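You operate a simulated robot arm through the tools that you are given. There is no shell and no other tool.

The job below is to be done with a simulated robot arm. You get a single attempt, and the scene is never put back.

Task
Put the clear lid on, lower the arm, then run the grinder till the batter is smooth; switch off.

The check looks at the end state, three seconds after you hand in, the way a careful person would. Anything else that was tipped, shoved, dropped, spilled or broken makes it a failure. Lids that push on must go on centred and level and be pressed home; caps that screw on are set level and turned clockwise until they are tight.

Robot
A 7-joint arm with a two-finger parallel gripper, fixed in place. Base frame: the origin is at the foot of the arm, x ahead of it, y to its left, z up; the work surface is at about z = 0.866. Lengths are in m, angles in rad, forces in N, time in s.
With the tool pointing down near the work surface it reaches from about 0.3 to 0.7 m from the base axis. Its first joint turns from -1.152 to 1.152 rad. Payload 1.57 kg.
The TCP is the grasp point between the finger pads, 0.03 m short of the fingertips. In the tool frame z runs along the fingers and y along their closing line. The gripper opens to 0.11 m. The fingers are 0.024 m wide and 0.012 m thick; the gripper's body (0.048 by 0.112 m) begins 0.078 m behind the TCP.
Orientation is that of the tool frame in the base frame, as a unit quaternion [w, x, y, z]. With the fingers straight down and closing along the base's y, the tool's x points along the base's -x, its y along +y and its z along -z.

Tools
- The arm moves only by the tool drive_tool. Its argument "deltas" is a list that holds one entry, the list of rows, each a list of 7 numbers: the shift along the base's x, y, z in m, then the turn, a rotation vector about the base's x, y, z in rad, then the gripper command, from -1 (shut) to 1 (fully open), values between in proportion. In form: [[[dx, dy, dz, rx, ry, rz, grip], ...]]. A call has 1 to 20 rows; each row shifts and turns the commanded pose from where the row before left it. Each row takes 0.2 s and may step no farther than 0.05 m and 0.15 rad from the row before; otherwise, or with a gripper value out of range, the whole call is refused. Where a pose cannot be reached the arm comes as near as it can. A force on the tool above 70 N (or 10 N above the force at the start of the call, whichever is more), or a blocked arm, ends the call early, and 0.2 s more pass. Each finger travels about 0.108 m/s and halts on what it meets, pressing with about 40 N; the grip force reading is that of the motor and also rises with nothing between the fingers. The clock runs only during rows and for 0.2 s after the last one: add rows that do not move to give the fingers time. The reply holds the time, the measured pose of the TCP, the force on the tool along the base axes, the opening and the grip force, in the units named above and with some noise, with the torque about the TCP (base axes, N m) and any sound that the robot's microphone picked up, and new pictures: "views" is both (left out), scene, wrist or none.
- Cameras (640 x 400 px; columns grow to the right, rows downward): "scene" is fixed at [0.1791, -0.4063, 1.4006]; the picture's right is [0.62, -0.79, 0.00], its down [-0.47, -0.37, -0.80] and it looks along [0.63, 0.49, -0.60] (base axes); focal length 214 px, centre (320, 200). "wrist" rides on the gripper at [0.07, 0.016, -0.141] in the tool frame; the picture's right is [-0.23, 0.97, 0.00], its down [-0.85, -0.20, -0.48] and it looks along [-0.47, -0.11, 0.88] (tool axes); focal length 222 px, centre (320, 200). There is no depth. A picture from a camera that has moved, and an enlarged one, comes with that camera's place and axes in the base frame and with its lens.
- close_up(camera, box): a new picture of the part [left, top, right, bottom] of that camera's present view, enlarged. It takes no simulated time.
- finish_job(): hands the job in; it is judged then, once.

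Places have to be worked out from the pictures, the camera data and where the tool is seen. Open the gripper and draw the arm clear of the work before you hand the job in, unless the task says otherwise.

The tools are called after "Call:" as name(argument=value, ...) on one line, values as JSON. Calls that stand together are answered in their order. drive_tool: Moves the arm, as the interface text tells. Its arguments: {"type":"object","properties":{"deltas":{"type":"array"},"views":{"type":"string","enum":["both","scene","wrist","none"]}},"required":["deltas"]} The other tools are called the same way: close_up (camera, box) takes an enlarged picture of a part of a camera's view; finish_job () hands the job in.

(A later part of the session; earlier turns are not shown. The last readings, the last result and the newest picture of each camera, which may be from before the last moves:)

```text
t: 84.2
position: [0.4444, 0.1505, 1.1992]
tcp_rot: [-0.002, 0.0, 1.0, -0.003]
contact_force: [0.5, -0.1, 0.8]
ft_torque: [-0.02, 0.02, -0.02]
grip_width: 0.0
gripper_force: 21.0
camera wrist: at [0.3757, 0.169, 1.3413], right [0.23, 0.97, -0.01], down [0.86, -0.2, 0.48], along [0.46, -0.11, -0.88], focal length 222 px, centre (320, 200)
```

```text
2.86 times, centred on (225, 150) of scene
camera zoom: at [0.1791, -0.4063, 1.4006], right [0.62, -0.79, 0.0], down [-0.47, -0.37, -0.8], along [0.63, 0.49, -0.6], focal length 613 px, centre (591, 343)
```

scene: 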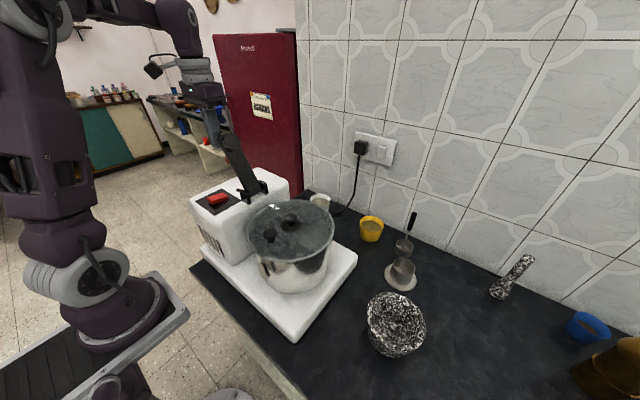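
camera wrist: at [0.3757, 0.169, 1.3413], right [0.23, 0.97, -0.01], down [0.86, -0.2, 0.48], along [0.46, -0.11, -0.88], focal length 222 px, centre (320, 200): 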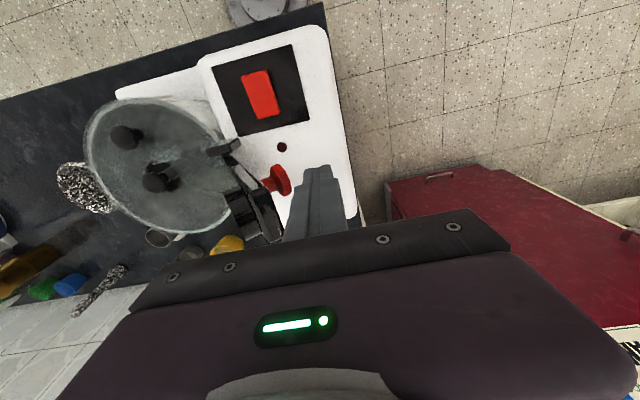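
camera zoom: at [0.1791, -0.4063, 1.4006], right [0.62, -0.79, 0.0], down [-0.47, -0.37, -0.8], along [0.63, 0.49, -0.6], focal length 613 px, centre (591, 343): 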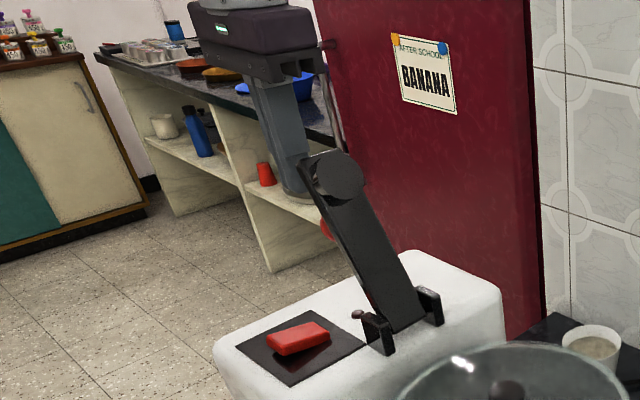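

Fingers are right behind the arm tip. I'll push 35 mm in -y slowly and read the force.

Call:
drive_tool(deltas=[[[0, -0.01, 0, 0, 0, 0, -1], [0, -0.01, 0, 0, 0, 0, -1], [0, -0.01, 0, 0, 0, 0, -1], [0, -0.01, 0, 0, 0, 0, -1], [0, -0.005, 0, 0, 0, 0, -1], [0, 0, 0, 0, 0, 0, -1]]])

Call:
close_up(camera="scene", box=[150, 80, 300, 220])

```text
t: 85.6
position: [0.4439, 0.1094, 1.2012]
tcp_rot: [0.002, -0.002, 1.0, 0.0]
contact_force: [3.4, 29.6, 44.0]
ft_torque: [0.45, -0.35, 0.2]
grip_width: 0.0001
gripper_force: 21.1
camera wrist: at [0.3741, 0.1265, 1.3428], right [0.22, 0.97, 0.0], down [0.85, -0.2, 0.48], along [0.47, -0.11, -0.88], focal length 222 px, centre (320, 200)
```

scene: 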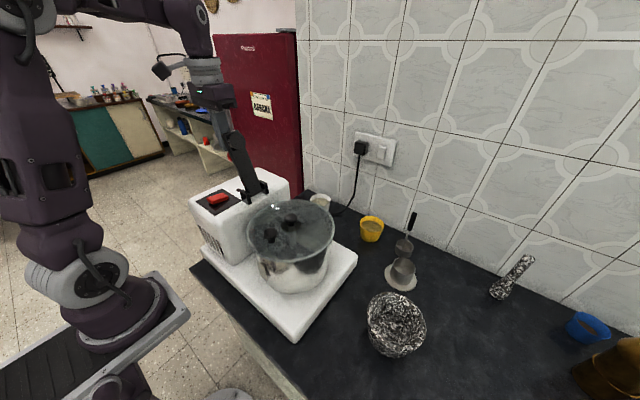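
wrist: 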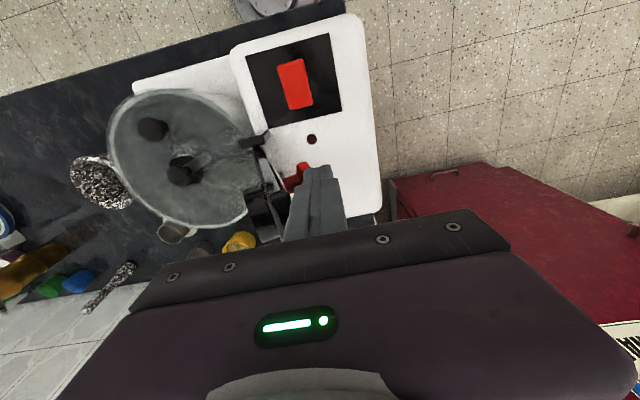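

```text
2.86 times, centred on (225, 150) of scene
camera zoom: at [0.1786, -0.4054, 1.401], right [0.62, -0.79, 0.0], down [-0.47, -0.37, -0.8], along [0.63, 0.49, -0.6], focal length 613 px, centre (591, 343)
```

zoom: 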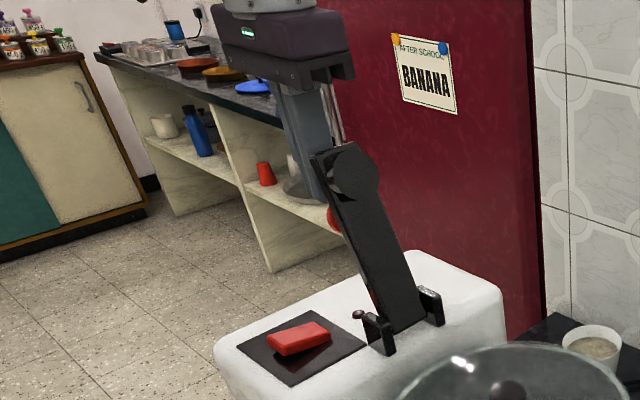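

The readings show the fingertips riding on the red knob as it rises (44 N up). I'll back off, raise the tool, and see whether the arm holds its angle.

Call:
drive_tool(deltas=[[[0, 0.008, 0, 0, 0, 0, -1], [0, 0.008, 0.005, 0, 0, 0, -1], [0, 0, 0.02, 0, 0, 0, -1], [0, 0, 0.005, 0, 0, 0, -1], [0, 0, 0, 0, 0, 0, -1]]])

Call:
close_up(camera="scene", box=[150, 80, 300, 220])

Call:
close_up(camera="wrist", box=[190, 80, 370, 230])

```text
t: 86.8
position: [0.4455, 0.1229, 1.2289]
tcp_rot: [-0.002, 0.0, 1.0, -0.003]
contact_force: [-0.3, -0.1, 0.1]
ft_torque: [0.01, 0.03, -0.02]
grip_width: 0.0
gripper_force: 21.0
camera wrist: at [0.3757, 0.1407, 1.3712], right [0.23, 0.97, -0.01], down [0.86, -0.2, 0.48], along [0.46, -0.11, -0.88], focal length 222 px, centre (320, 200)
```

scene: 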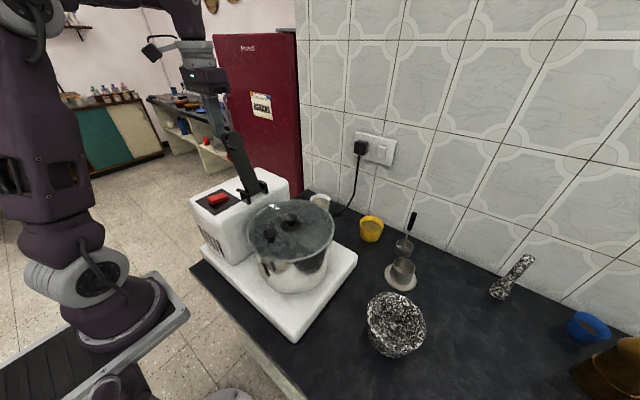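
wrist: 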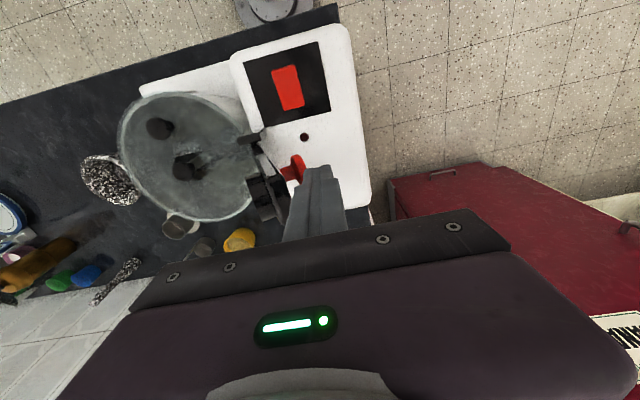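

```text
2.86 times, centred on (225, 150) of scene
camera zoom: at [0.1791, -0.4063, 1.4006], right [0.62, -0.79, 0.0], down [-0.47, -0.37, -0.8], along [0.63, 0.49, -0.6], focal length 613 px, centre (591, 343)
```

zoom: 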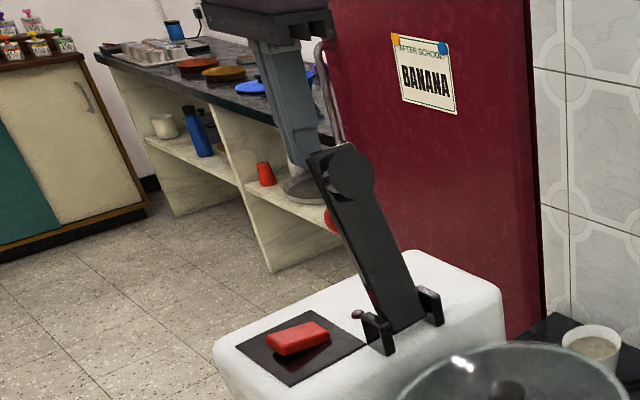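

```text
2.67 times, centred on (280, 155) of wrist
camera zoom: at [0.3757, 0.1407, 1.3712], right [0.23, 0.97, -0.01], down [0.86, -0.2, 0.48], along [0.46, -0.11, -0.88], focal length 592 px, centre (427, 320)
```

zoom: 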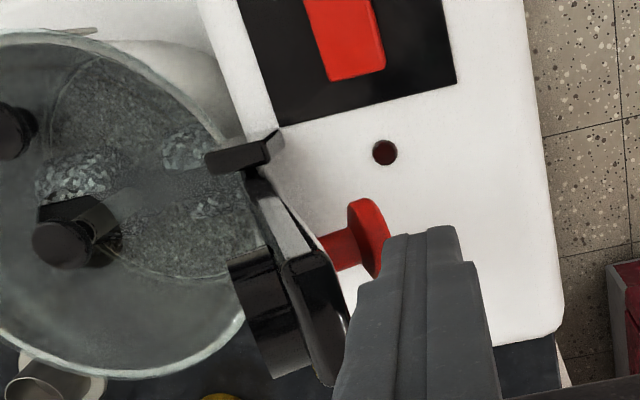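

The arm held its angle when I backed off, so the hinge has friction and pushing is safe. With the fingertips now above the red knob I'll push the tip forward toward vertical.

Call:
drive_tool(deltas=[[[0.001, -0.01, 0, 0, 0, 0, -1], [0, -0.01, 0, 0, 0, 0, -1], [0, -0.01, 0, 0, 0, 0, -1], [0, -0.01, 0, 0, 0, 0, -1], [0, -0.008, 0, 0, 0, 0, -1], [0, 0, 0, 0, 0, 0, -1]]])

Call:
close_up(camera="scene", box=[150, 80, 300, 220])

```text
t: 88.2
position: [0.4448, 0.074, 1.23]
tcp_rot: [-0.002, -0.001, 1.0, -0.002]
contact_force: [-1.1, 0.6, 1.4]
ft_torque: [0.04, -0.06, 0.0]
grip_width: 0.0
gripper_force: 21.0
camera wrist: at [0.3767, 0.0927, 1.372], right [0.23, 0.97, -0.01], down [0.86, -0.2, 0.48], along [0.46, -0.11, -0.88], focal length 222 px, centre (320, 200)
```

scene: 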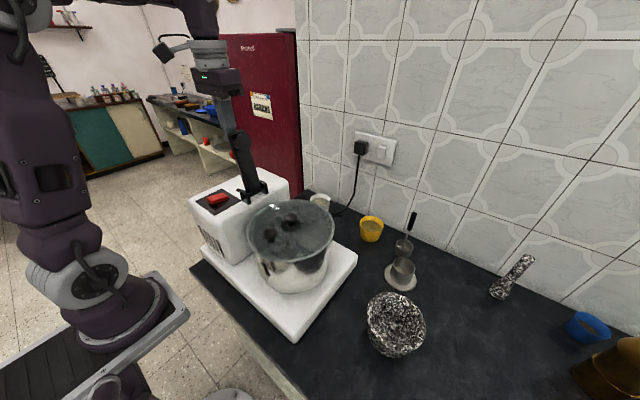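
wrist: 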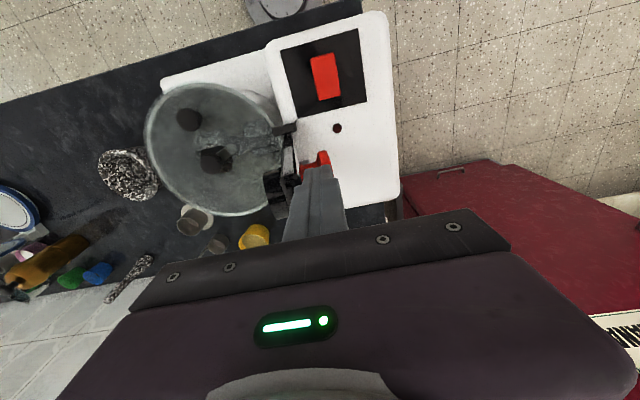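

```text
2.86 times, centred on (225, 150) of scene
camera zoom: at [0.1791, -0.4063, 1.4006], right [0.62, -0.79, 0.0], down [-0.47, -0.37, -0.8], along [0.63, 0.49, -0.6], focal length 613 px, centre (591, 343)
```

zoom: 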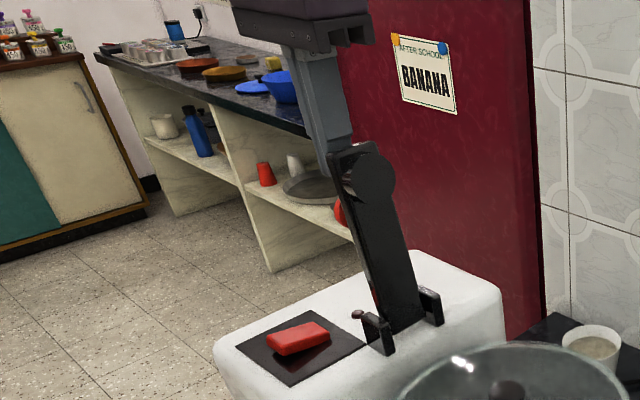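

The arm moves easily (~1 N). I'll keep pushing past vertical at the same height.

Call:
drive_tool(deltas=[[[0, -0.01, 0, 0, 0, 0, -1], [0, -0.01, 0, 0, 0, 0, -1], [0, -0.01, 0, 0, 0, 0, -1], [0, -0.01, 0, 0, 0, 0, -1], [0, -0.01, 0, 0, 0, 0, -1], [0, 0, 0, 0, 0, 0, -1]]])

Call:
close_up(camera="scene", box=[170, 80, 320, 220])

```text
t: 89.6
position: [0.4452, 0.0237, 1.2292]
tcp_rot: [-0.002, 0.001, 1.0, -0.002]
contact_force: [-0.8, 0.6, -0.5]
ft_torque: [0.05, 0.03, -0.03]
grip_width: 0.0
gripper_force: 21.2
camera wrist: at [0.3767, 0.0427, 1.3719], right [0.23, 0.97, -0.01], down [0.86, -0.2, 0.48], along [0.46, -0.11, -0.88], focal length 222 px, centre (320, 200)
```

scene: 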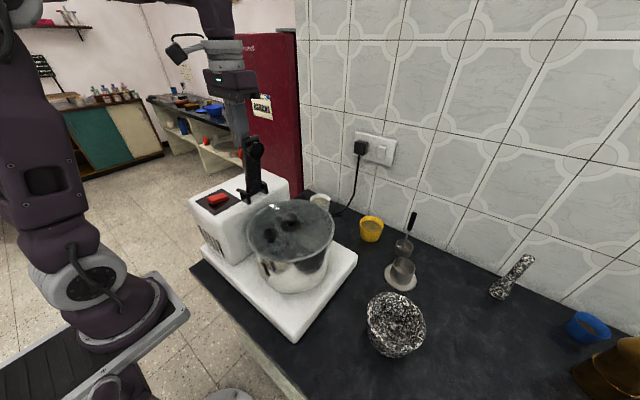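
wrist: 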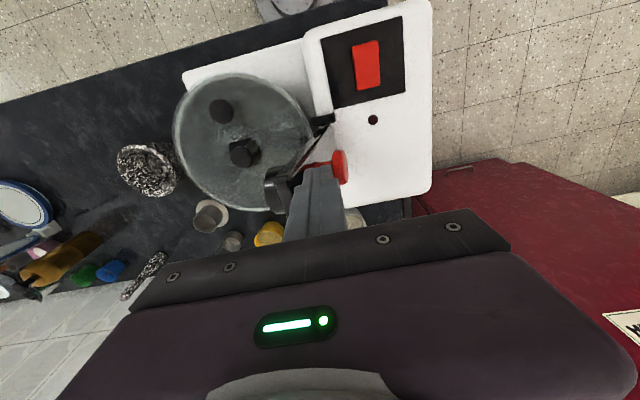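

```text
2.86 times, centred on (245, 150) of scene
camera zoom: at [0.1791, -0.4063, 1.4006], right [0.62, -0.79, 0.0], down [-0.47, -0.37, -0.8], along [0.63, 0.49, -0.6], focal length 613 px, centre (534, 343)
```

zoom: 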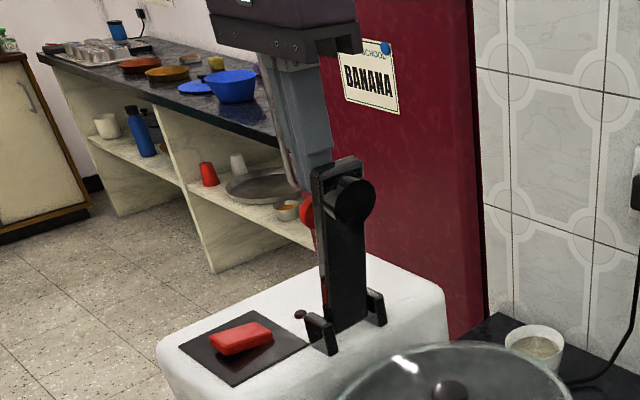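

Just past vertical and no sign of falling. Continue forward, beginning to lower as the tip descends.

Call:
drive_tool(deltas=[[[0, -0.01, 0, 0, 0, 0, -1], [0, -0.01, 0, 0, 0, 0, -1], [0, -0.01, 0, 0, 0, 0, -1], [0, -0.01, 0, 0, 0, 0, -1], [0, 0, 0, 0, 0, 0, -1]]])

Call:
close_up(camera="scene", box=[190, 100, 340, 240])

Call:
close_up(camera="wrist", box=[220, 80, 400, 230])

```text
t: 90.8
position: [0.4445, -0.0147, 1.2291]
tcp_rot: [-0.002, 0.0, 1.0, -0.003]
contact_force: [-0.5, -0.4, 0.1]
ft_torque: [0.03, 0.02, -0.04]
grip_width: 0.0
gripper_force: 20.7
camera wrist: at [0.3764, 0.0028, 1.371], right [0.23, 0.97, -0.01], down [0.86, -0.2, 0.48], along [0.46, -0.11, -0.88], focal length 222 px, centre (320, 200)
```

scene: 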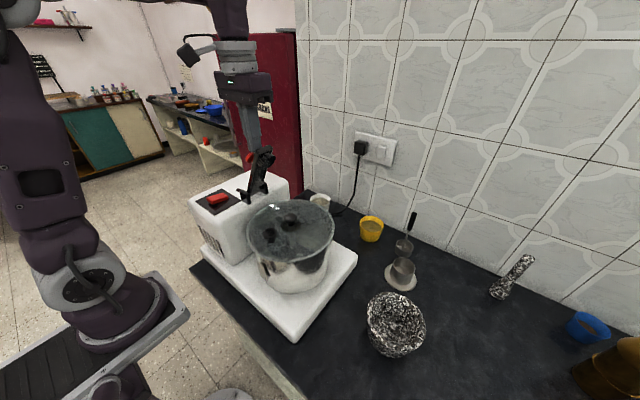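
wrist: 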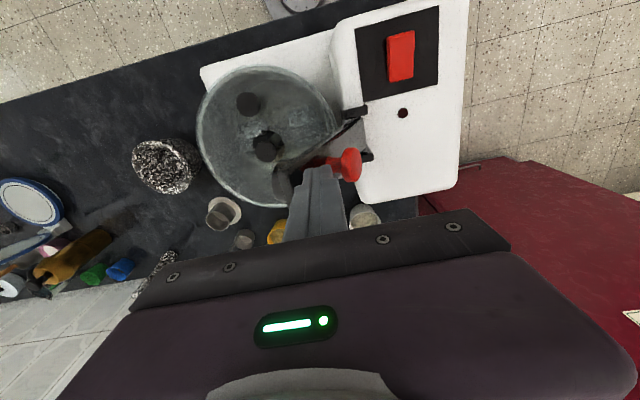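

```text
2.86 times, centred on (265, 170) of scene
camera zoom: at [0.1791, -0.4063, 1.4006], right [0.62, -0.79, 0.0], down [-0.47, -0.37, -0.8], along [0.63, 0.49, -0.6], focal length 613 px, centre (477, 286)
```

zoom: 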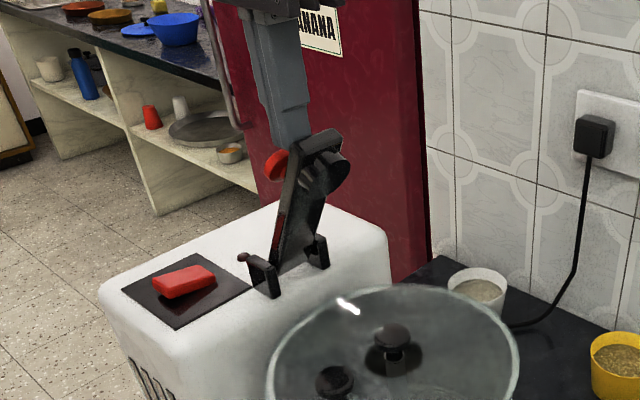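

```text
2.67 times, centred on (310, 155) of wrist
camera zoom: at [0.3764, 0.0028, 1.371], right [0.23, 0.97, -0.01], down [0.86, -0.2, 0.48], along [0.46, -0.11, -0.88], focal length 592 px, centre (347, 320)
```

zoom: 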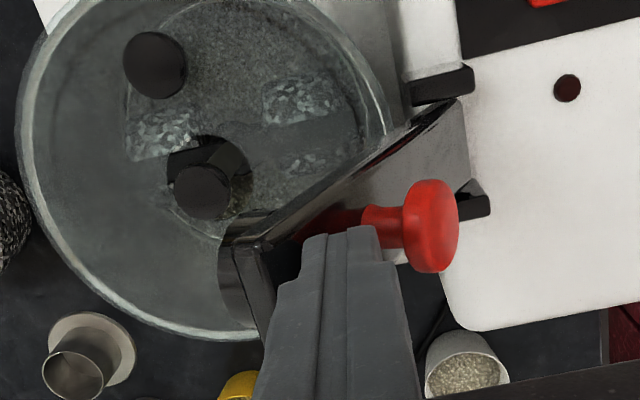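

The arm is ~25° past vertical and still follows smoothly; the fingertips sit between its tip and the red knob. I'll follow the arc down to about 60°.

Call:
drive_tool(deltas=[[[0, -0.01, 0.002, 0, 0, 0, -1], [0, -0.011, -0.006, 0, 0, 0, -1], [0, -0.011, -0.008, 0, 0, 0, -1], [0, -0.01, -0.009, 0, 0, 0, -1], [0, -0.0096, -0.009, 0, 0, 0, -1], [0, -0.008, -0.0105, 0, 0, 0, -1], [0, -0.008, -0.0105, 0, 0, 0, -1], [0, 0, 0, 0, 0, 0, -1]]])

Call:
close_up(camera="scene", box=[190, 100, 340, 240])

Call:
close_up(camera="wrist", box=[220, 80, 400, 230])

```text
t: 92.6
position: [0.4444, -0.0825, 1.1798]
tcp_rot: [-0.001, 0.0, 1.0, -0.002]
contact_force: [-0.7, -0.2, -1.2]
ft_torque: [0.03, 0.01, 0.02]
grip_width: 0.0002
gripper_force: 21.5
camera wrist: at [0.3763, -0.0649, 1.3215], right [0.23, 0.97, -0.01], down [0.86, -0.2, 0.48], along [0.46, -0.11, -0.88], focal length 222 px, centre (320, 200)
```

scene: 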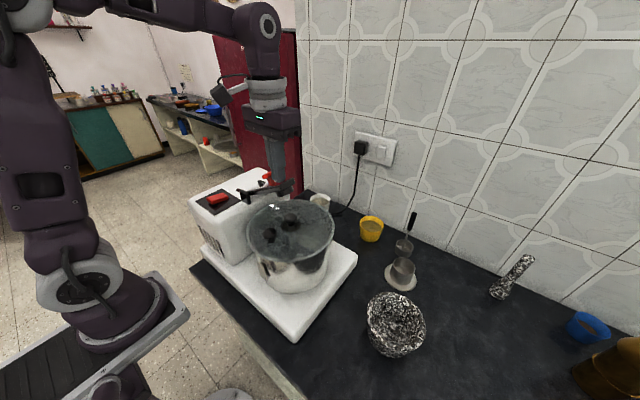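
wrist: 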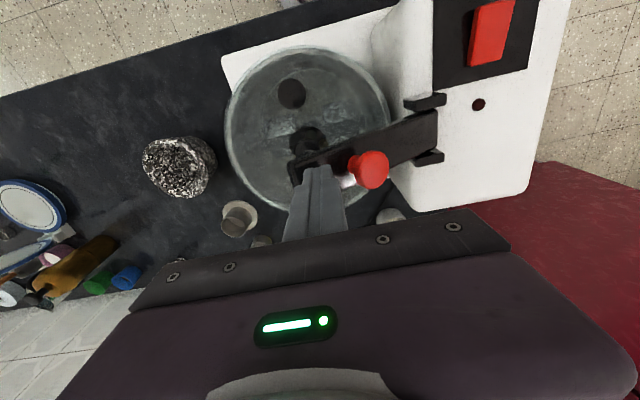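

```text
2.86 times, centred on (265, 170) of scene
camera zoom: at [0.1791, -0.4063, 1.4006], right [0.62, -0.79, 0.0], down [-0.47, -0.37, -0.8], along [0.63, 0.49, -0.6], focal length 613 px, centre (477, 286)
```

zoom: 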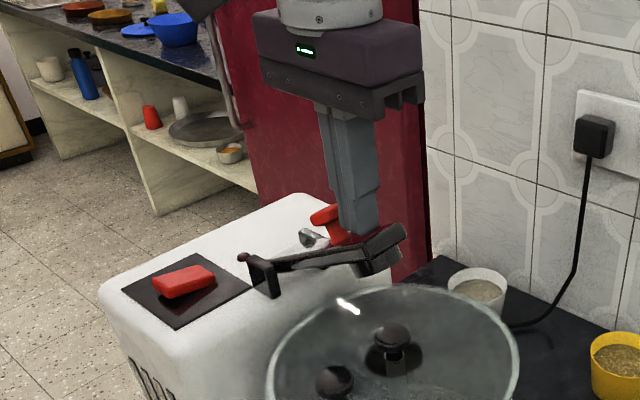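

```text
2.67 times, centred on (310, 155) of wrist
camera zoom: at [0.3763, -0.0649, 1.3215], right [0.23, 0.97, -0.01], down [0.86, -0.2, 0.48], along [0.46, -0.11, -0.88], focal length 592 px, centre (347, 320)
```

zoom: 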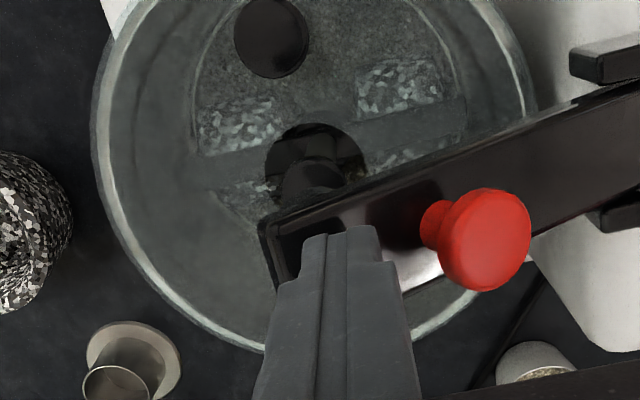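

The arm follows the arc with no load. Continuing down in smaller steps until it meets the shaft.

Call:
drive_tool(deltas=[[[0, -0.006, -0.0118, 0, 0, 0, -1], [0, -0.006, -0.0118, 0, 0, 0, -1], [0, -0.004, -0.0125, 0, 0, 0, -1], [0, -0.004, -0.0125, 0, 0, 0, -1], [0, 0, 0, 0, 0, 0, -1]]])

Call:
close_up(camera="scene", box=[210, 120, 340, 240])

Call:
close_up(camera="wrist", box=[220, 80, 440, 230])

```text
t: 93.8
position: [0.445, -0.1019, 1.1311]
tcp_rot: [-0.002, 0.001, 1.0, -0.002]
contact_force: [-0.3, -0.5, -0.6]
ft_torque: [-0.03, -0.03, -0.02]
grip_width: 0.0
gripper_force: 20.6
camera wrist: at [0.3769, -0.0847, 1.273], right [0.23, 0.97, -0.01], down [0.86, -0.2, 0.48], along [0.46, -0.11, -0.88], focal length 222 px, centre (320, 200)
```

scene: 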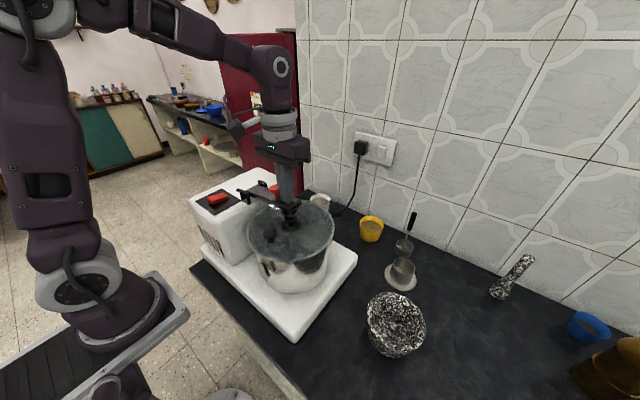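
wrist: 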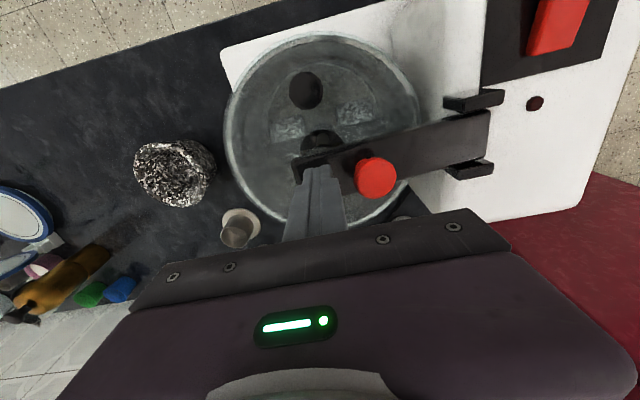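

```text
3.33 times, centred on (275, 180) of scene
camera zoom: at [0.1791, -0.4063, 1.4006], right [0.62, -0.79, 0.0], down [-0.47, -0.37, -0.8], along [0.63, 0.49, -0.6], focal length 715 px, centre (470, 267)
```

zoom: 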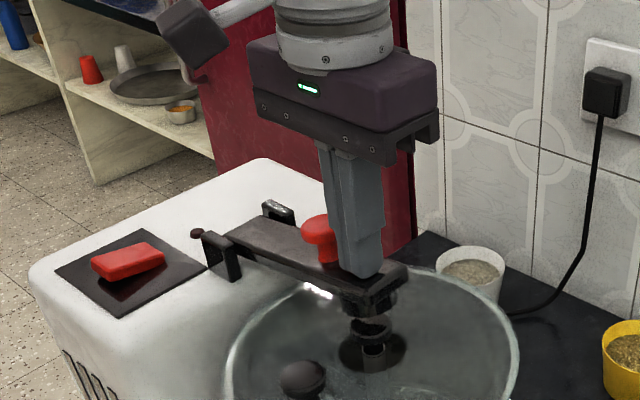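

```text
2.67 times, centred on (330, 155) of wrist
camera zoom: at [0.3769, -0.0847, 1.273], right [0.23, 0.97, -0.01], down [0.86, -0.2, 0.48], along [0.46, -0.11, -0.88], focal length 592 px, centre (293, 320)
```

zoom: 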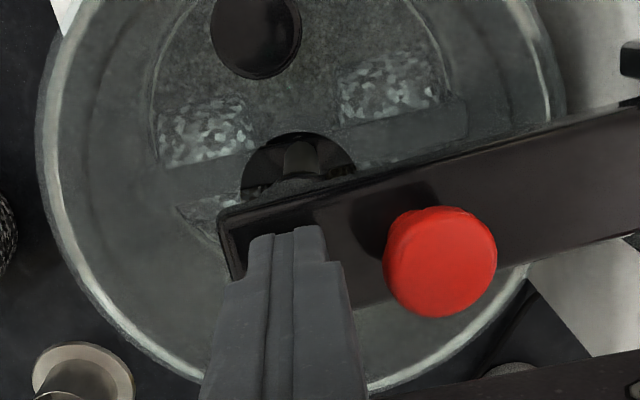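

The presser is just above the shaft knob. I'll go on down in 3 mm steps, watching force and sound.

Call:
drive_tool(deltas=[[[0, -0.001, -0.004, 0, 0, 0, -1], [0, -0.001, -0.004, 0, 0, 0, -1], [0, 0, 0, 0, 0, 0, -1]]], views="none")

Call:
drive_tool(deltas=[[[0, -0.0005, -0.003, 0, 0, 0, -1], [0, 0, -0.003, 0, 0, 0, -1], [0, 0, 0, 0, 0, 0, -1]]], views="none")

Call:
drive_tool(deltas=[[[0, 0, -0.002, 0, 0, 0, -1], [0, 0, -0.002, 0, 0, 0, -1], [0, 0, 0, 0, 0, 0, -1]]], views="both")

Call:
close_up(camera="scene", box=[210, 140, 340, 250])

```text
t: 94.6
position: [0.4463, -0.1038, 1.121]
tcp_rot: [-0.002, 0.001, 1.0, -0.003]
contact_force: [-0.8, 0.1, -0.8]
ft_torque: [-0.01, 0.01, 0.02]
grip_width: 0.0
gripper_force: 21.4
```

```text
t: 95.4
position: [0.4461, -0.1042, 1.1163]
tcp_rot: [-0.001, 0.0, 1.0, -0.003]
contact_force: [-0.2, 0.4, -0.1]
ft_torque: [-0.01, 0.01, 0.01]
grip_width: 0.0
gripper_force: 21.1
```

```text
t: 96.2
position: [0.4466, -0.1056, 1.1129]
tcp_rot: [-0.002, 0.0, 1.0, -0.003]
contact_force: [-0.7, -0.8, 0.3]
ft_torque: [0.02, 0.02, 0.03]
grip_width: 0.0
gripper_force: 21.4
camera wrist: at [0.377, -0.0872, 1.2546], right [0.23, 0.97, -0.01], down [0.86, -0.2, 0.48], along [0.46, -0.11, -0.88], focal length 222 px, centre (320, 200)
```

scene: 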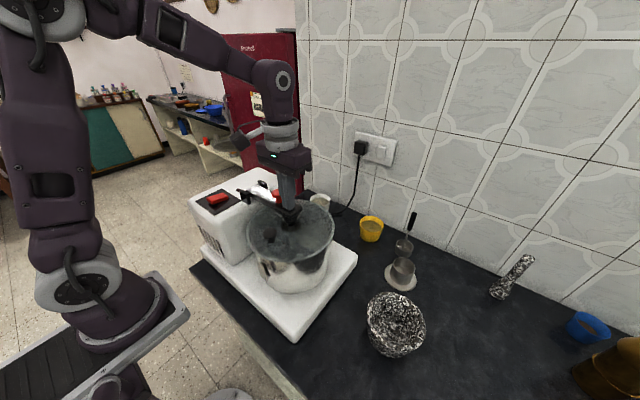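
wrist: 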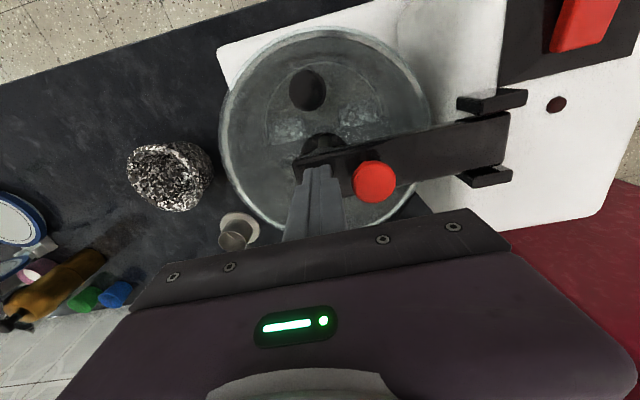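

```text
3.64 times, centred on (275, 195) of scene
camera zoom: at [0.1791, -0.4063, 1.4006], right [0.62, -0.79, 0.0], down [-0.47, -0.37, -0.8], along [0.63, 0.49, -0.6], focal length 780 px, centre (484, 218)
```

zoom: 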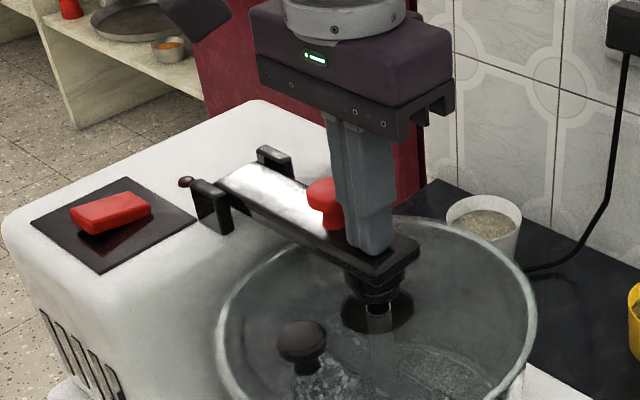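

Presser and shaft knob look about to meet. Continue pressing down step by step.

Call:
drive_tool(deltas=[[[0, 0, -0.002, 0, 0, 0, -1], [0, 0, -0.002, 0, 0, 0, -1], [0, 0, 0, 0, 0, 0, -1]]], views="none")

Call:
drive_tool(deltas=[[[0, 0, -0.002, 0, 0, 0, -1], [0, 0, -0.002, 0, 0, 0, -1], [0, 0, 0, 0, 0, 0, -1]]], views="none")

Call:
close_up(camera="scene", box=[210, 140, 340, 250])

```text
t: 97.0
position: [0.4462, -0.1037, 1.109]
tcp_rot: [0.0, 0.0, 1.0, -0.004]
contact_force: [-5.1, 3.2, 40.1]
ft_torque: [0.24, 0.19, -0.2]
grip_width: 0.0001
gripper_force: 21.3
```

```text
t: 97.5
position: [0.4451, -0.1056, 1.1095]
tcp_rot: [0.002, 0.001, 1.0, -0.005]
contact_force: [-10.3, 5.3, 27.5]
ft_torque: [0.28, 0.56, -0.01]
grip_width: 0.0
gripper_force: 21.5
stopped in row 2: the force on the tool passed its limit at 75 N (the readings are from after the stop); the commanded pose is now the measured one
```

```text
3.64 times, centred on (275, 195) of scene
camera zoom: at [0.1784, -0.4061, 1.4008], right [0.62, -0.79, 0.0], down [-0.47, -0.37, -0.8], along [0.63, 0.49, -0.6], focal length 780 px, centre (484, 218)
```

zoom: 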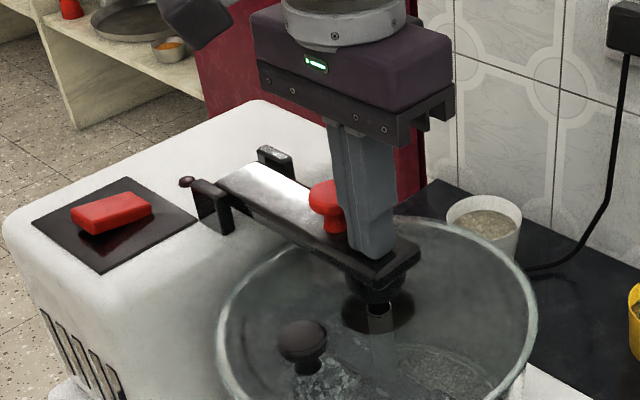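

The arm is down hard on the shaft (stop at arm-top z≈1.079). I'll lift off and check that it stays down.

Call:
drive_tool(deltas=[[[0, 0, 0.01, 0, 0, 0, -1], [0, 0, 0.03, 0, 0, 0, -1], [0, 0, 0.04, 0, 0, 0, -1], [-0.04, 0.02, 0.02, 0, 0, 0, -1], [-0.04, 0.02, 0, 0, 0, 0, -1], [-0.01, 0.04, 0, 0, 0, 0, -1], [0, 0.04, 0, 0, 0, 0, -1], [0, 0.04, 0, 0, 0, 0, -1], [0, 0.04, 0, 0, 0, 0, -1], [0, 0.005, 0, 0, 0, 0, -1], [0, 0, 0, 0, 0, 0, -1], [0, 0, 0, 0, 0, 0, -1]]])

Call:
close_up(camera="scene", box=[210, 150, 340, 250])

Call:
close_up(camera="wrist", box=[220, 80, 400, 230])

```text
t: 100.1
position: [0.3575, 0.1018, 1.2082]
tcp_rot: [0.001, 0.0, 1.0, -0.005]
contact_force: [0.5, -0.7, 1.0]
ft_torque: [-0.01, 0.0, 0.01]
grip_width: 0.0
gripper_force: 21.1
camera wrist: at [0.288, 0.1196, 1.3495], right [0.23, 0.97, -0.01], down [0.85, -0.2, 0.48], along [0.47, -0.12, -0.88], focal length 222 px, centre (320, 200)
```

scene: 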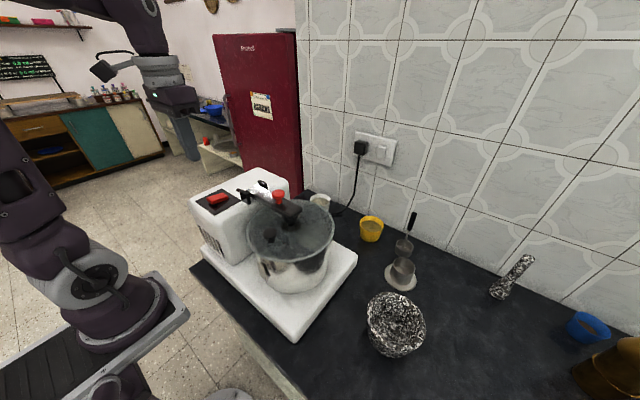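
wrist: 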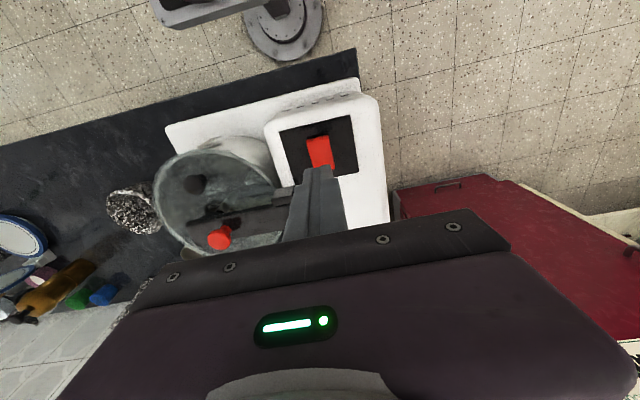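

```text
4.00 times, centred on (275, 200) of scene
camera zoom: at [0.1791, -0.4063, 1.4006], right [0.62, -0.79, 0.0], down [-0.47, -0.37, -0.8], along [0.63, 0.49, -0.6], focal length 858 px, centre (500, 200)
```

zoom: 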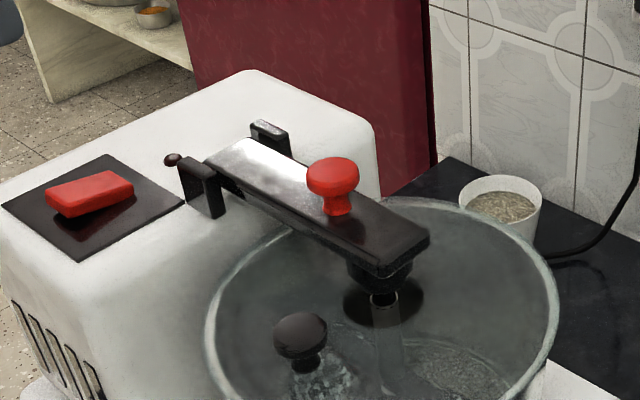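

```text
2.67 times, centred on (310, 155) of wrist
camera zoom: at [0.288, 0.1196, 1.3495], right [0.23, 0.97, -0.01], down [0.85, -0.2, 0.48], along [0.47, -0.12, -0.88], focal length 592 px, centre (347, 320)
```

zoom: 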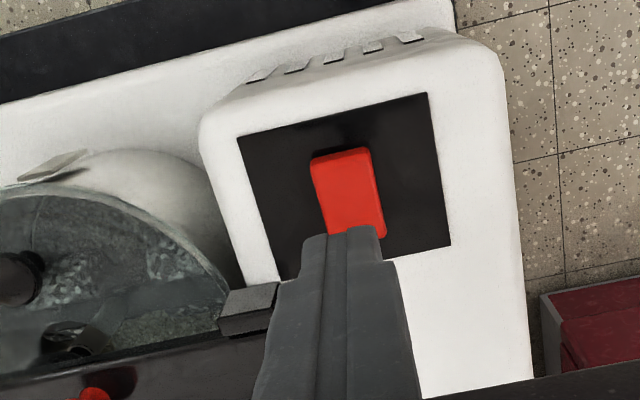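

The arm stays down, with the presser on the shaft knob. The rocker's raised end is at x≈0.352, y≈0.099; I'll lower the closed fingertips over it to near contact.

Call:
drive_tool(deltas=[[[-0.002, -0.002, -0.04, 0, 0, 0, -1], [0, 0, -0.035, 0, 0, 0, -1], [0, 0, -0.02, 0, 0, 0, -1], [0, 0, -0.005, 0, 0, 0, -1], [0, 0, 0, 0, 0, 0, -1]]])

Call:
close_up(camera="scene", box=[180, 150, 280, 240])

```text
t: 101.3
position: [0.3548, 0.0985, 1.1074]
tcp_rot: [0.003, 0.0, 1.0, -0.004]
contact_force: [-0.2, -0.3, -0.1]
ft_torque: [-0.02, -0.01, 0.03]
grip_width: 0.0
gripper_force: 21.3
camera wrist: at [0.2845, 0.1162, 1.2492], right [0.23, 0.97, -0.01], down [0.85, -0.2, 0.48], along [0.47, -0.12, -0.88], focal length 222 px, centre (320, 200)
```

scene: 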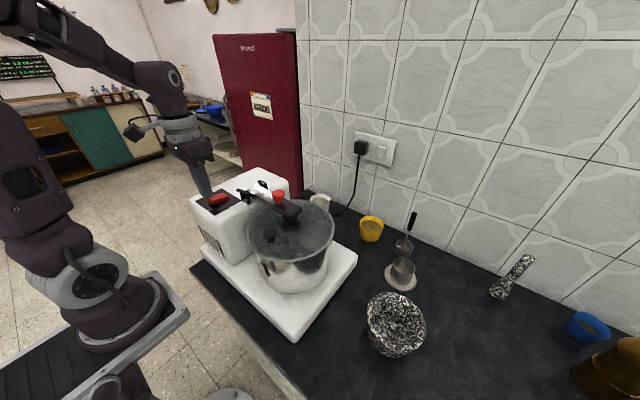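
wrist: 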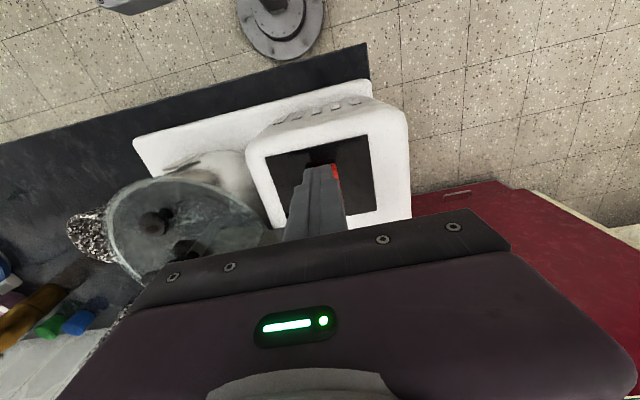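

```text
4.44 times, centred on (230, 195) of scene
camera zoom: at [0.1791, -0.4063, 1.4006], right [0.62, -0.79, 0.0], down [-0.47, -0.37, -0.8], along [0.63, 0.49, -0.6], focal length 953 px, centre (720, 222)
```

zoom: 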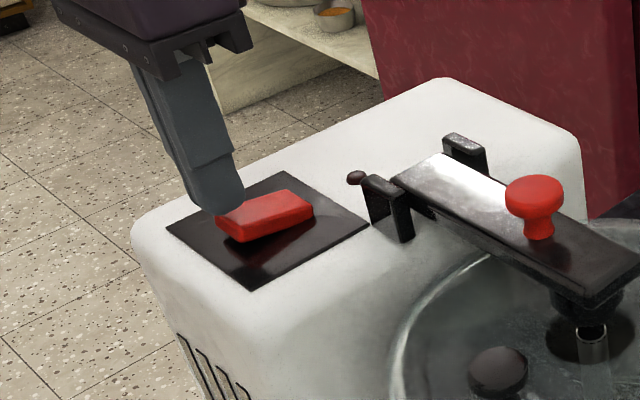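

Fingertips are right above the raised end of the rocker. Pressing down in 2 mm steps.

Call:
drive_tool(deltas=[[[0.001, 0, -0.002, 0, 0, 0, -1], [0, 0, -0.002, 0, 0, 0, -1], [0, 0, -0.002, 0, 0, 0, -1]]], views="none")

Call:
drive_tool(deltas=[[[0, 0, -0.002, 0, 0, 0, -1], [0, 0, -0.002, 0, 0, 0, -1]]], views="none")

```text
t: 102.1
position: [0.3558, 0.0978, 1.102]
tcp_rot: [0.001, 0.0, 1.0, -0.005]
contact_force: [0.4, -0.4, -0.1]
ft_torque: [-0.01, 0.03, 0.0]
grip_width: 0.0
gripper_force: 20.9
```

```text
t: 102.7
position: [0.3549, 0.0987, 1.0981]
tcp_rot: [0.0, 0.0, 1.0, -0.004]
contact_force: [-0.6, 0.7, 1.9]
ft_torque: [0.01, 0.07, 0.01]
grip_width: 0.0
gripper_force: 21.2
```

Light contact begins at about z=1.098. Continuing to press, listening for the motor.

Call:
drive_tool(deltas=[[[0, 0, -0.002, 0, 0, 0, -1], [0, 0, 0, 0, 0, 0, -1]]], views="none")

Call:
drive_tool(deltas=[[[0, 0, -0.002, 0, 0, 0, -1], [0, 0, 0, 0, 0, 0, -1]]], views="none")

```text
t: 103.3
position: [0.3554, 0.0984, 1.0967]
tcp_rot: [0.002, 0.0, 1.0, -0.005]
contact_force: [1.1, -0.1, 0.8]
ft_torque: [0.01, 0.01, -0.02]
grip_width: 0.0
gripper_force: 21.4
```

```text
t: 103.9
position: [0.3561, 0.0978, 1.0948]
tcp_rot: [0.001, 0.0, 1.0, -0.004]
contact_force: [-0.1, -0.4, 0.4]
ft_torque: [0.01, 0.01, -0.03]
grip_width: 0.0
gripper_force: 21.2
```

Call:
drive_tool(deltas=[[[0, 0, -0.002, 0, 0, 0, -1], [0, 0, 0, 0, 0, 0, -1]]], views="none")

Call:
close_up(camera="scene", box=[180, 150, 280, 240])

```text
t: 104.5
position: [0.3554, 0.0992, 1.0931]
tcp_rot: [0.003, 0.0, 1.0, -0.004]
contact_force: [-7.0, -3.2, 39.3]
ft_torque: [-0.03, -0.32, -0.18]
grip_width: 0.0
gripper_force: 21.3
```

```text
4.44 times, centred on (230, 195) of scene
camera zoom: at [0.1785, -0.4065, 1.4006], right [0.62, -0.79, 0.0], down [-0.47, -0.37, -0.8], along [0.63, 0.49, -0.6], focal length 953 px, centre (720, 222)
```

zoom: 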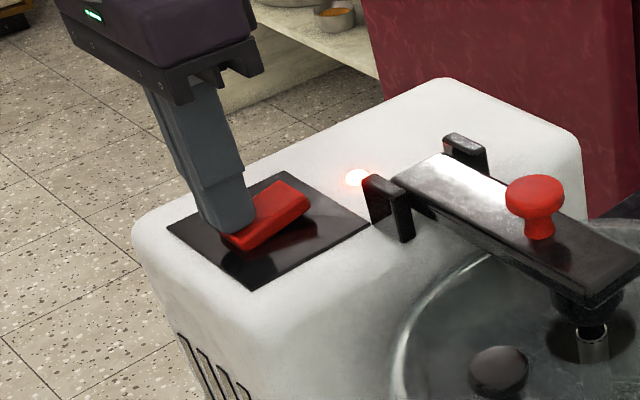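

The pilot lamp is lit and the rocker has flipped: the grinder is on. I'll lift off, move above the other end ready to switch off, and listen/watch.

Call:
drive_tool(deltas=[[[0, 0, 0.005, 0, 0, 0, -1], [0, 0, 0.015, 0, 0, 0, -1], [0, 0, 0.02, 0, 0, 0, -1], [0.016, 0, 0, 0, 0, 0, -1], [0.016, 0, 0, 0, 0, 0, -1], [0, 0, 0, 0, 0, 0, -1]]])

Call:
close_up(camera="scene", box=[230, 170, 345, 290])

```text
t: 105.9
position: [0.3891, 0.0972, 1.1331]
tcp_rot: [0.002, 0.001, 1.0, -0.005]
contact_force: [-0.2, -0.3, -0.8]
ft_torque: [-0.05, 0.02, 0.03]
grip_width: 0.0
gripper_force: 21.1
camera wrist: at [0.3194, 0.1151, 1.2742], right [0.23, 0.97, -0.01], down [0.85, -0.2, 0.48], along [0.47, -0.12, -0.88], focal length 222 px, centre (320, 200)
```

scene: 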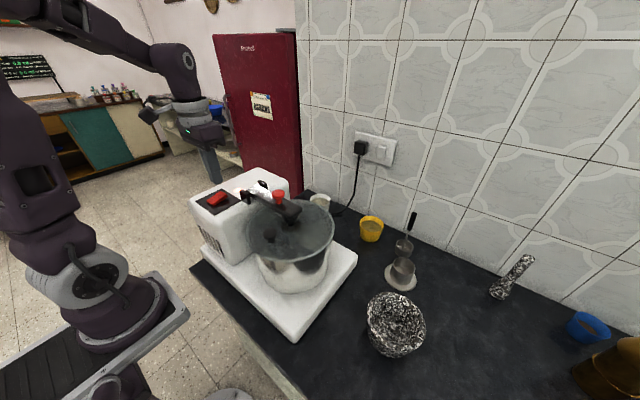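
wrist: 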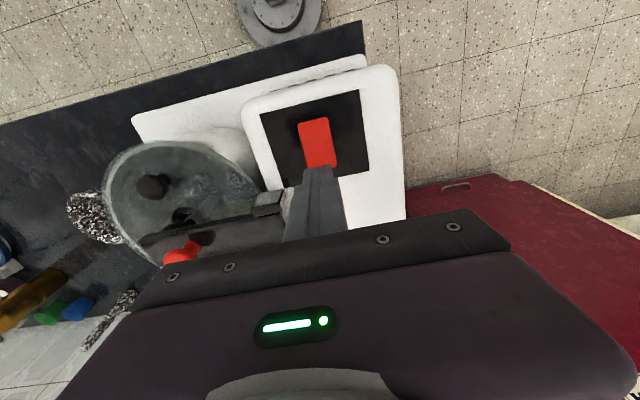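

```text
3.33 times, centred on (288, 230) of scene
camera zoom: at [0.1791, -0.4063, 1.4006], right [0.62, -0.79, 0.0], down [-0.47, -0.37, -0.8], along [0.63, 0.49, -0.6], focal length 715 px, centre (428, 100)
```

zoom: 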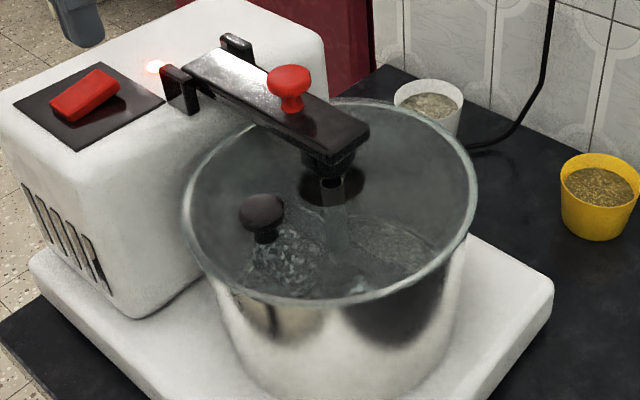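

The drum's side tab has moved and the lid knob hasn't, so it's grinding normally. I'll wait a few seconds and compare the batter.

Call:
drive_tool(deltas=[[[0, 0, 0, 0, 0, 0, -1], [0, 0, 0, 0, 0, 0, -1], [0, 0, 0, 0, 0, 0, -1], [0, 0, 0, 0, 0, 0, -1], [0, 0, 0, 0, 0, 0, -1], [0, 0, 0, 0, 0, 0, -1], [0, 0, 0, 0, 0, 0, -1], [0, 0, 0, 0, 0, 0, -1], [0, 0, 0, 0, 0, 0, -1], [0, 0, 0, 0, 0, 0, -1]]], views="none")

Call:
close_up(camera="scene", box=[255, 200, 335, 275])

Call:
close_up(camera="wrist", box=[90, 120, 300, 270])

```text
t: 108.1
position: [0.3874, 0.0984, 1.1336]
tcp_rot: [0.002, 0.0, 1.0, -0.004]
contact_force: [0.1, 0.6, 0.1]
ft_torque: [-0.03, 0.01, -0.02]
grip_width: 0.0
gripper_force: 21.4
```

```text
5.33 times, centred on (295, 238) of scene
camera zoom: at [0.1791, -0.4063, 1.4006], right [0.62, -0.79, 0.0], down [-0.47, -0.37, -0.8], along [0.63, 0.49, -0.6], focal length 1144 px, centre (453, 0)
```

zoom: 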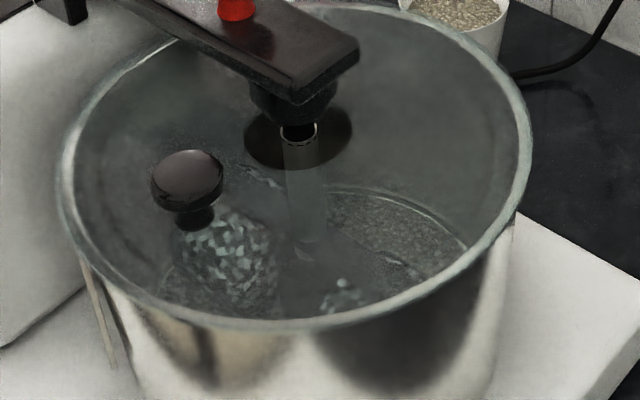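

```text
2.67 times, centred on (195, 195) of wrist
camera zoom: at [0.3192, 0.1151, 1.2741], right [0.23, 0.97, -0.01], down [0.85, -0.2, 0.48], along [0.47, -0.12, -0.88], focal length 592 px, centre (653, 213)
```

zoom: 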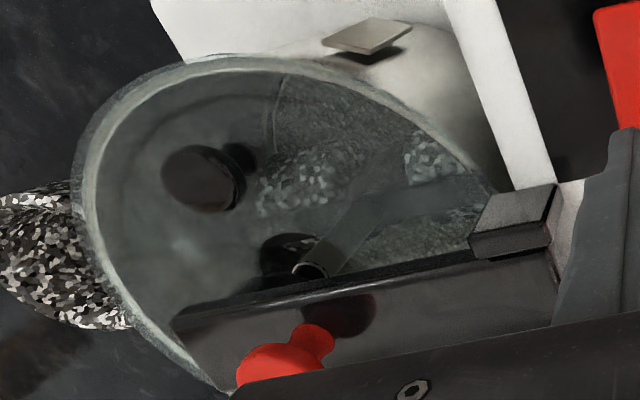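

The drum turns (tab moved again) while the lid stays put; the batter still looks grainy. Waiting longer.

Call:
drive_tool(deltas=[[[0, 0, 0, 0, 0, 0, -1], [0, 0, 0, 0, 0, 0, -1], [0, 0, 0, 0, 0, 0, -1], [0, 0, 0, 0, 0, 0, -1], [0, 0, 0, 0, 0, 0, -1], [0, 0, 0, 0, 0, 0, -1], [0, 0, 0, 0, 0, 0, -1], [0, 0, 0, 0, 0, 0, -1], [0, 0, 0, 0, 0, 0, -1], [0, 0, 0, 0, 0, 0, -1], [0, 0, 0, 0, 0, 0, -1], [0, 0, 0, 0, 0, 0, -1], [0, 0, 0, 0, 0, 0, -1], [0, 0, 0, 0, 0, 0, -1], [0, 0, 0, 0, 0, 0, -1], [0, 0, 0, 0, 0, 0, -1], [0, 0, 0, 0, 0, 0, -1], [0, 0, 0, 0, 0, 0, -1], [0, 0, 0, 0, 0, 0, -1], [0, 0, 0, 0, 0, 0, -1]]], views="none")

Call:
close_up(camera="scene", box=[255, 200, 335, 275])

Call:
close_up(camera="wrist", box=[90, 120, 300, 270])

```text
t: 112.3
position: [0.389, 0.098, 1.1334]
tcp_rot: [0.002, 0.0, 1.0, -0.004]
contact_force: [-0.2, 0.1, 0.3]
ft_torque: [0.01, 0.04, -0.05]
grip_width: 0.0001
gripper_force: 21.2
```

```text
5.33 times, centred on (295, 238) of scene
camera zoom: at [0.1791, -0.4063, 1.4006], right [0.62, -0.79, 0.0], down [-0.47, -0.37, -0.8], along [0.63, 0.49, -0.6], focal length 1144 px, centre (453, 0)
```

zoom: 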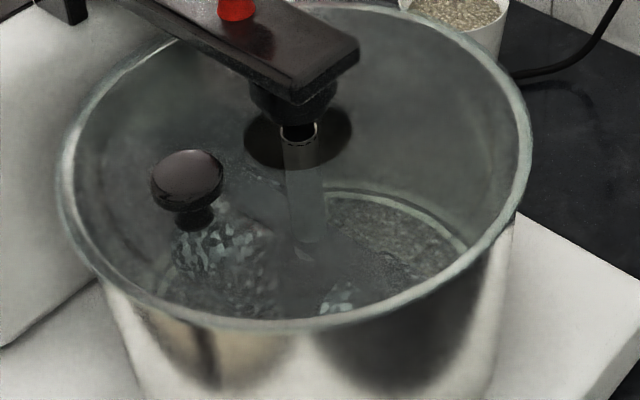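

```text
2.67 times, centred on (195, 195) of wrist
camera zoom: at [0.3192, 0.1151, 1.2741], right [0.23, 0.97, -0.01], down [0.85, -0.2, 0.48], along [0.47, -0.12, -0.88], focal length 592 px, centre (653, 213)
```

zoom: 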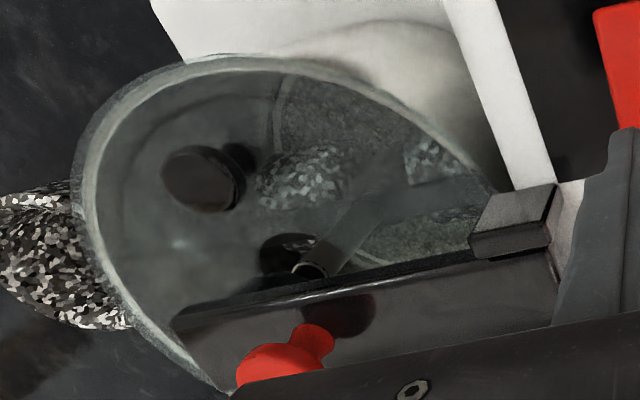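

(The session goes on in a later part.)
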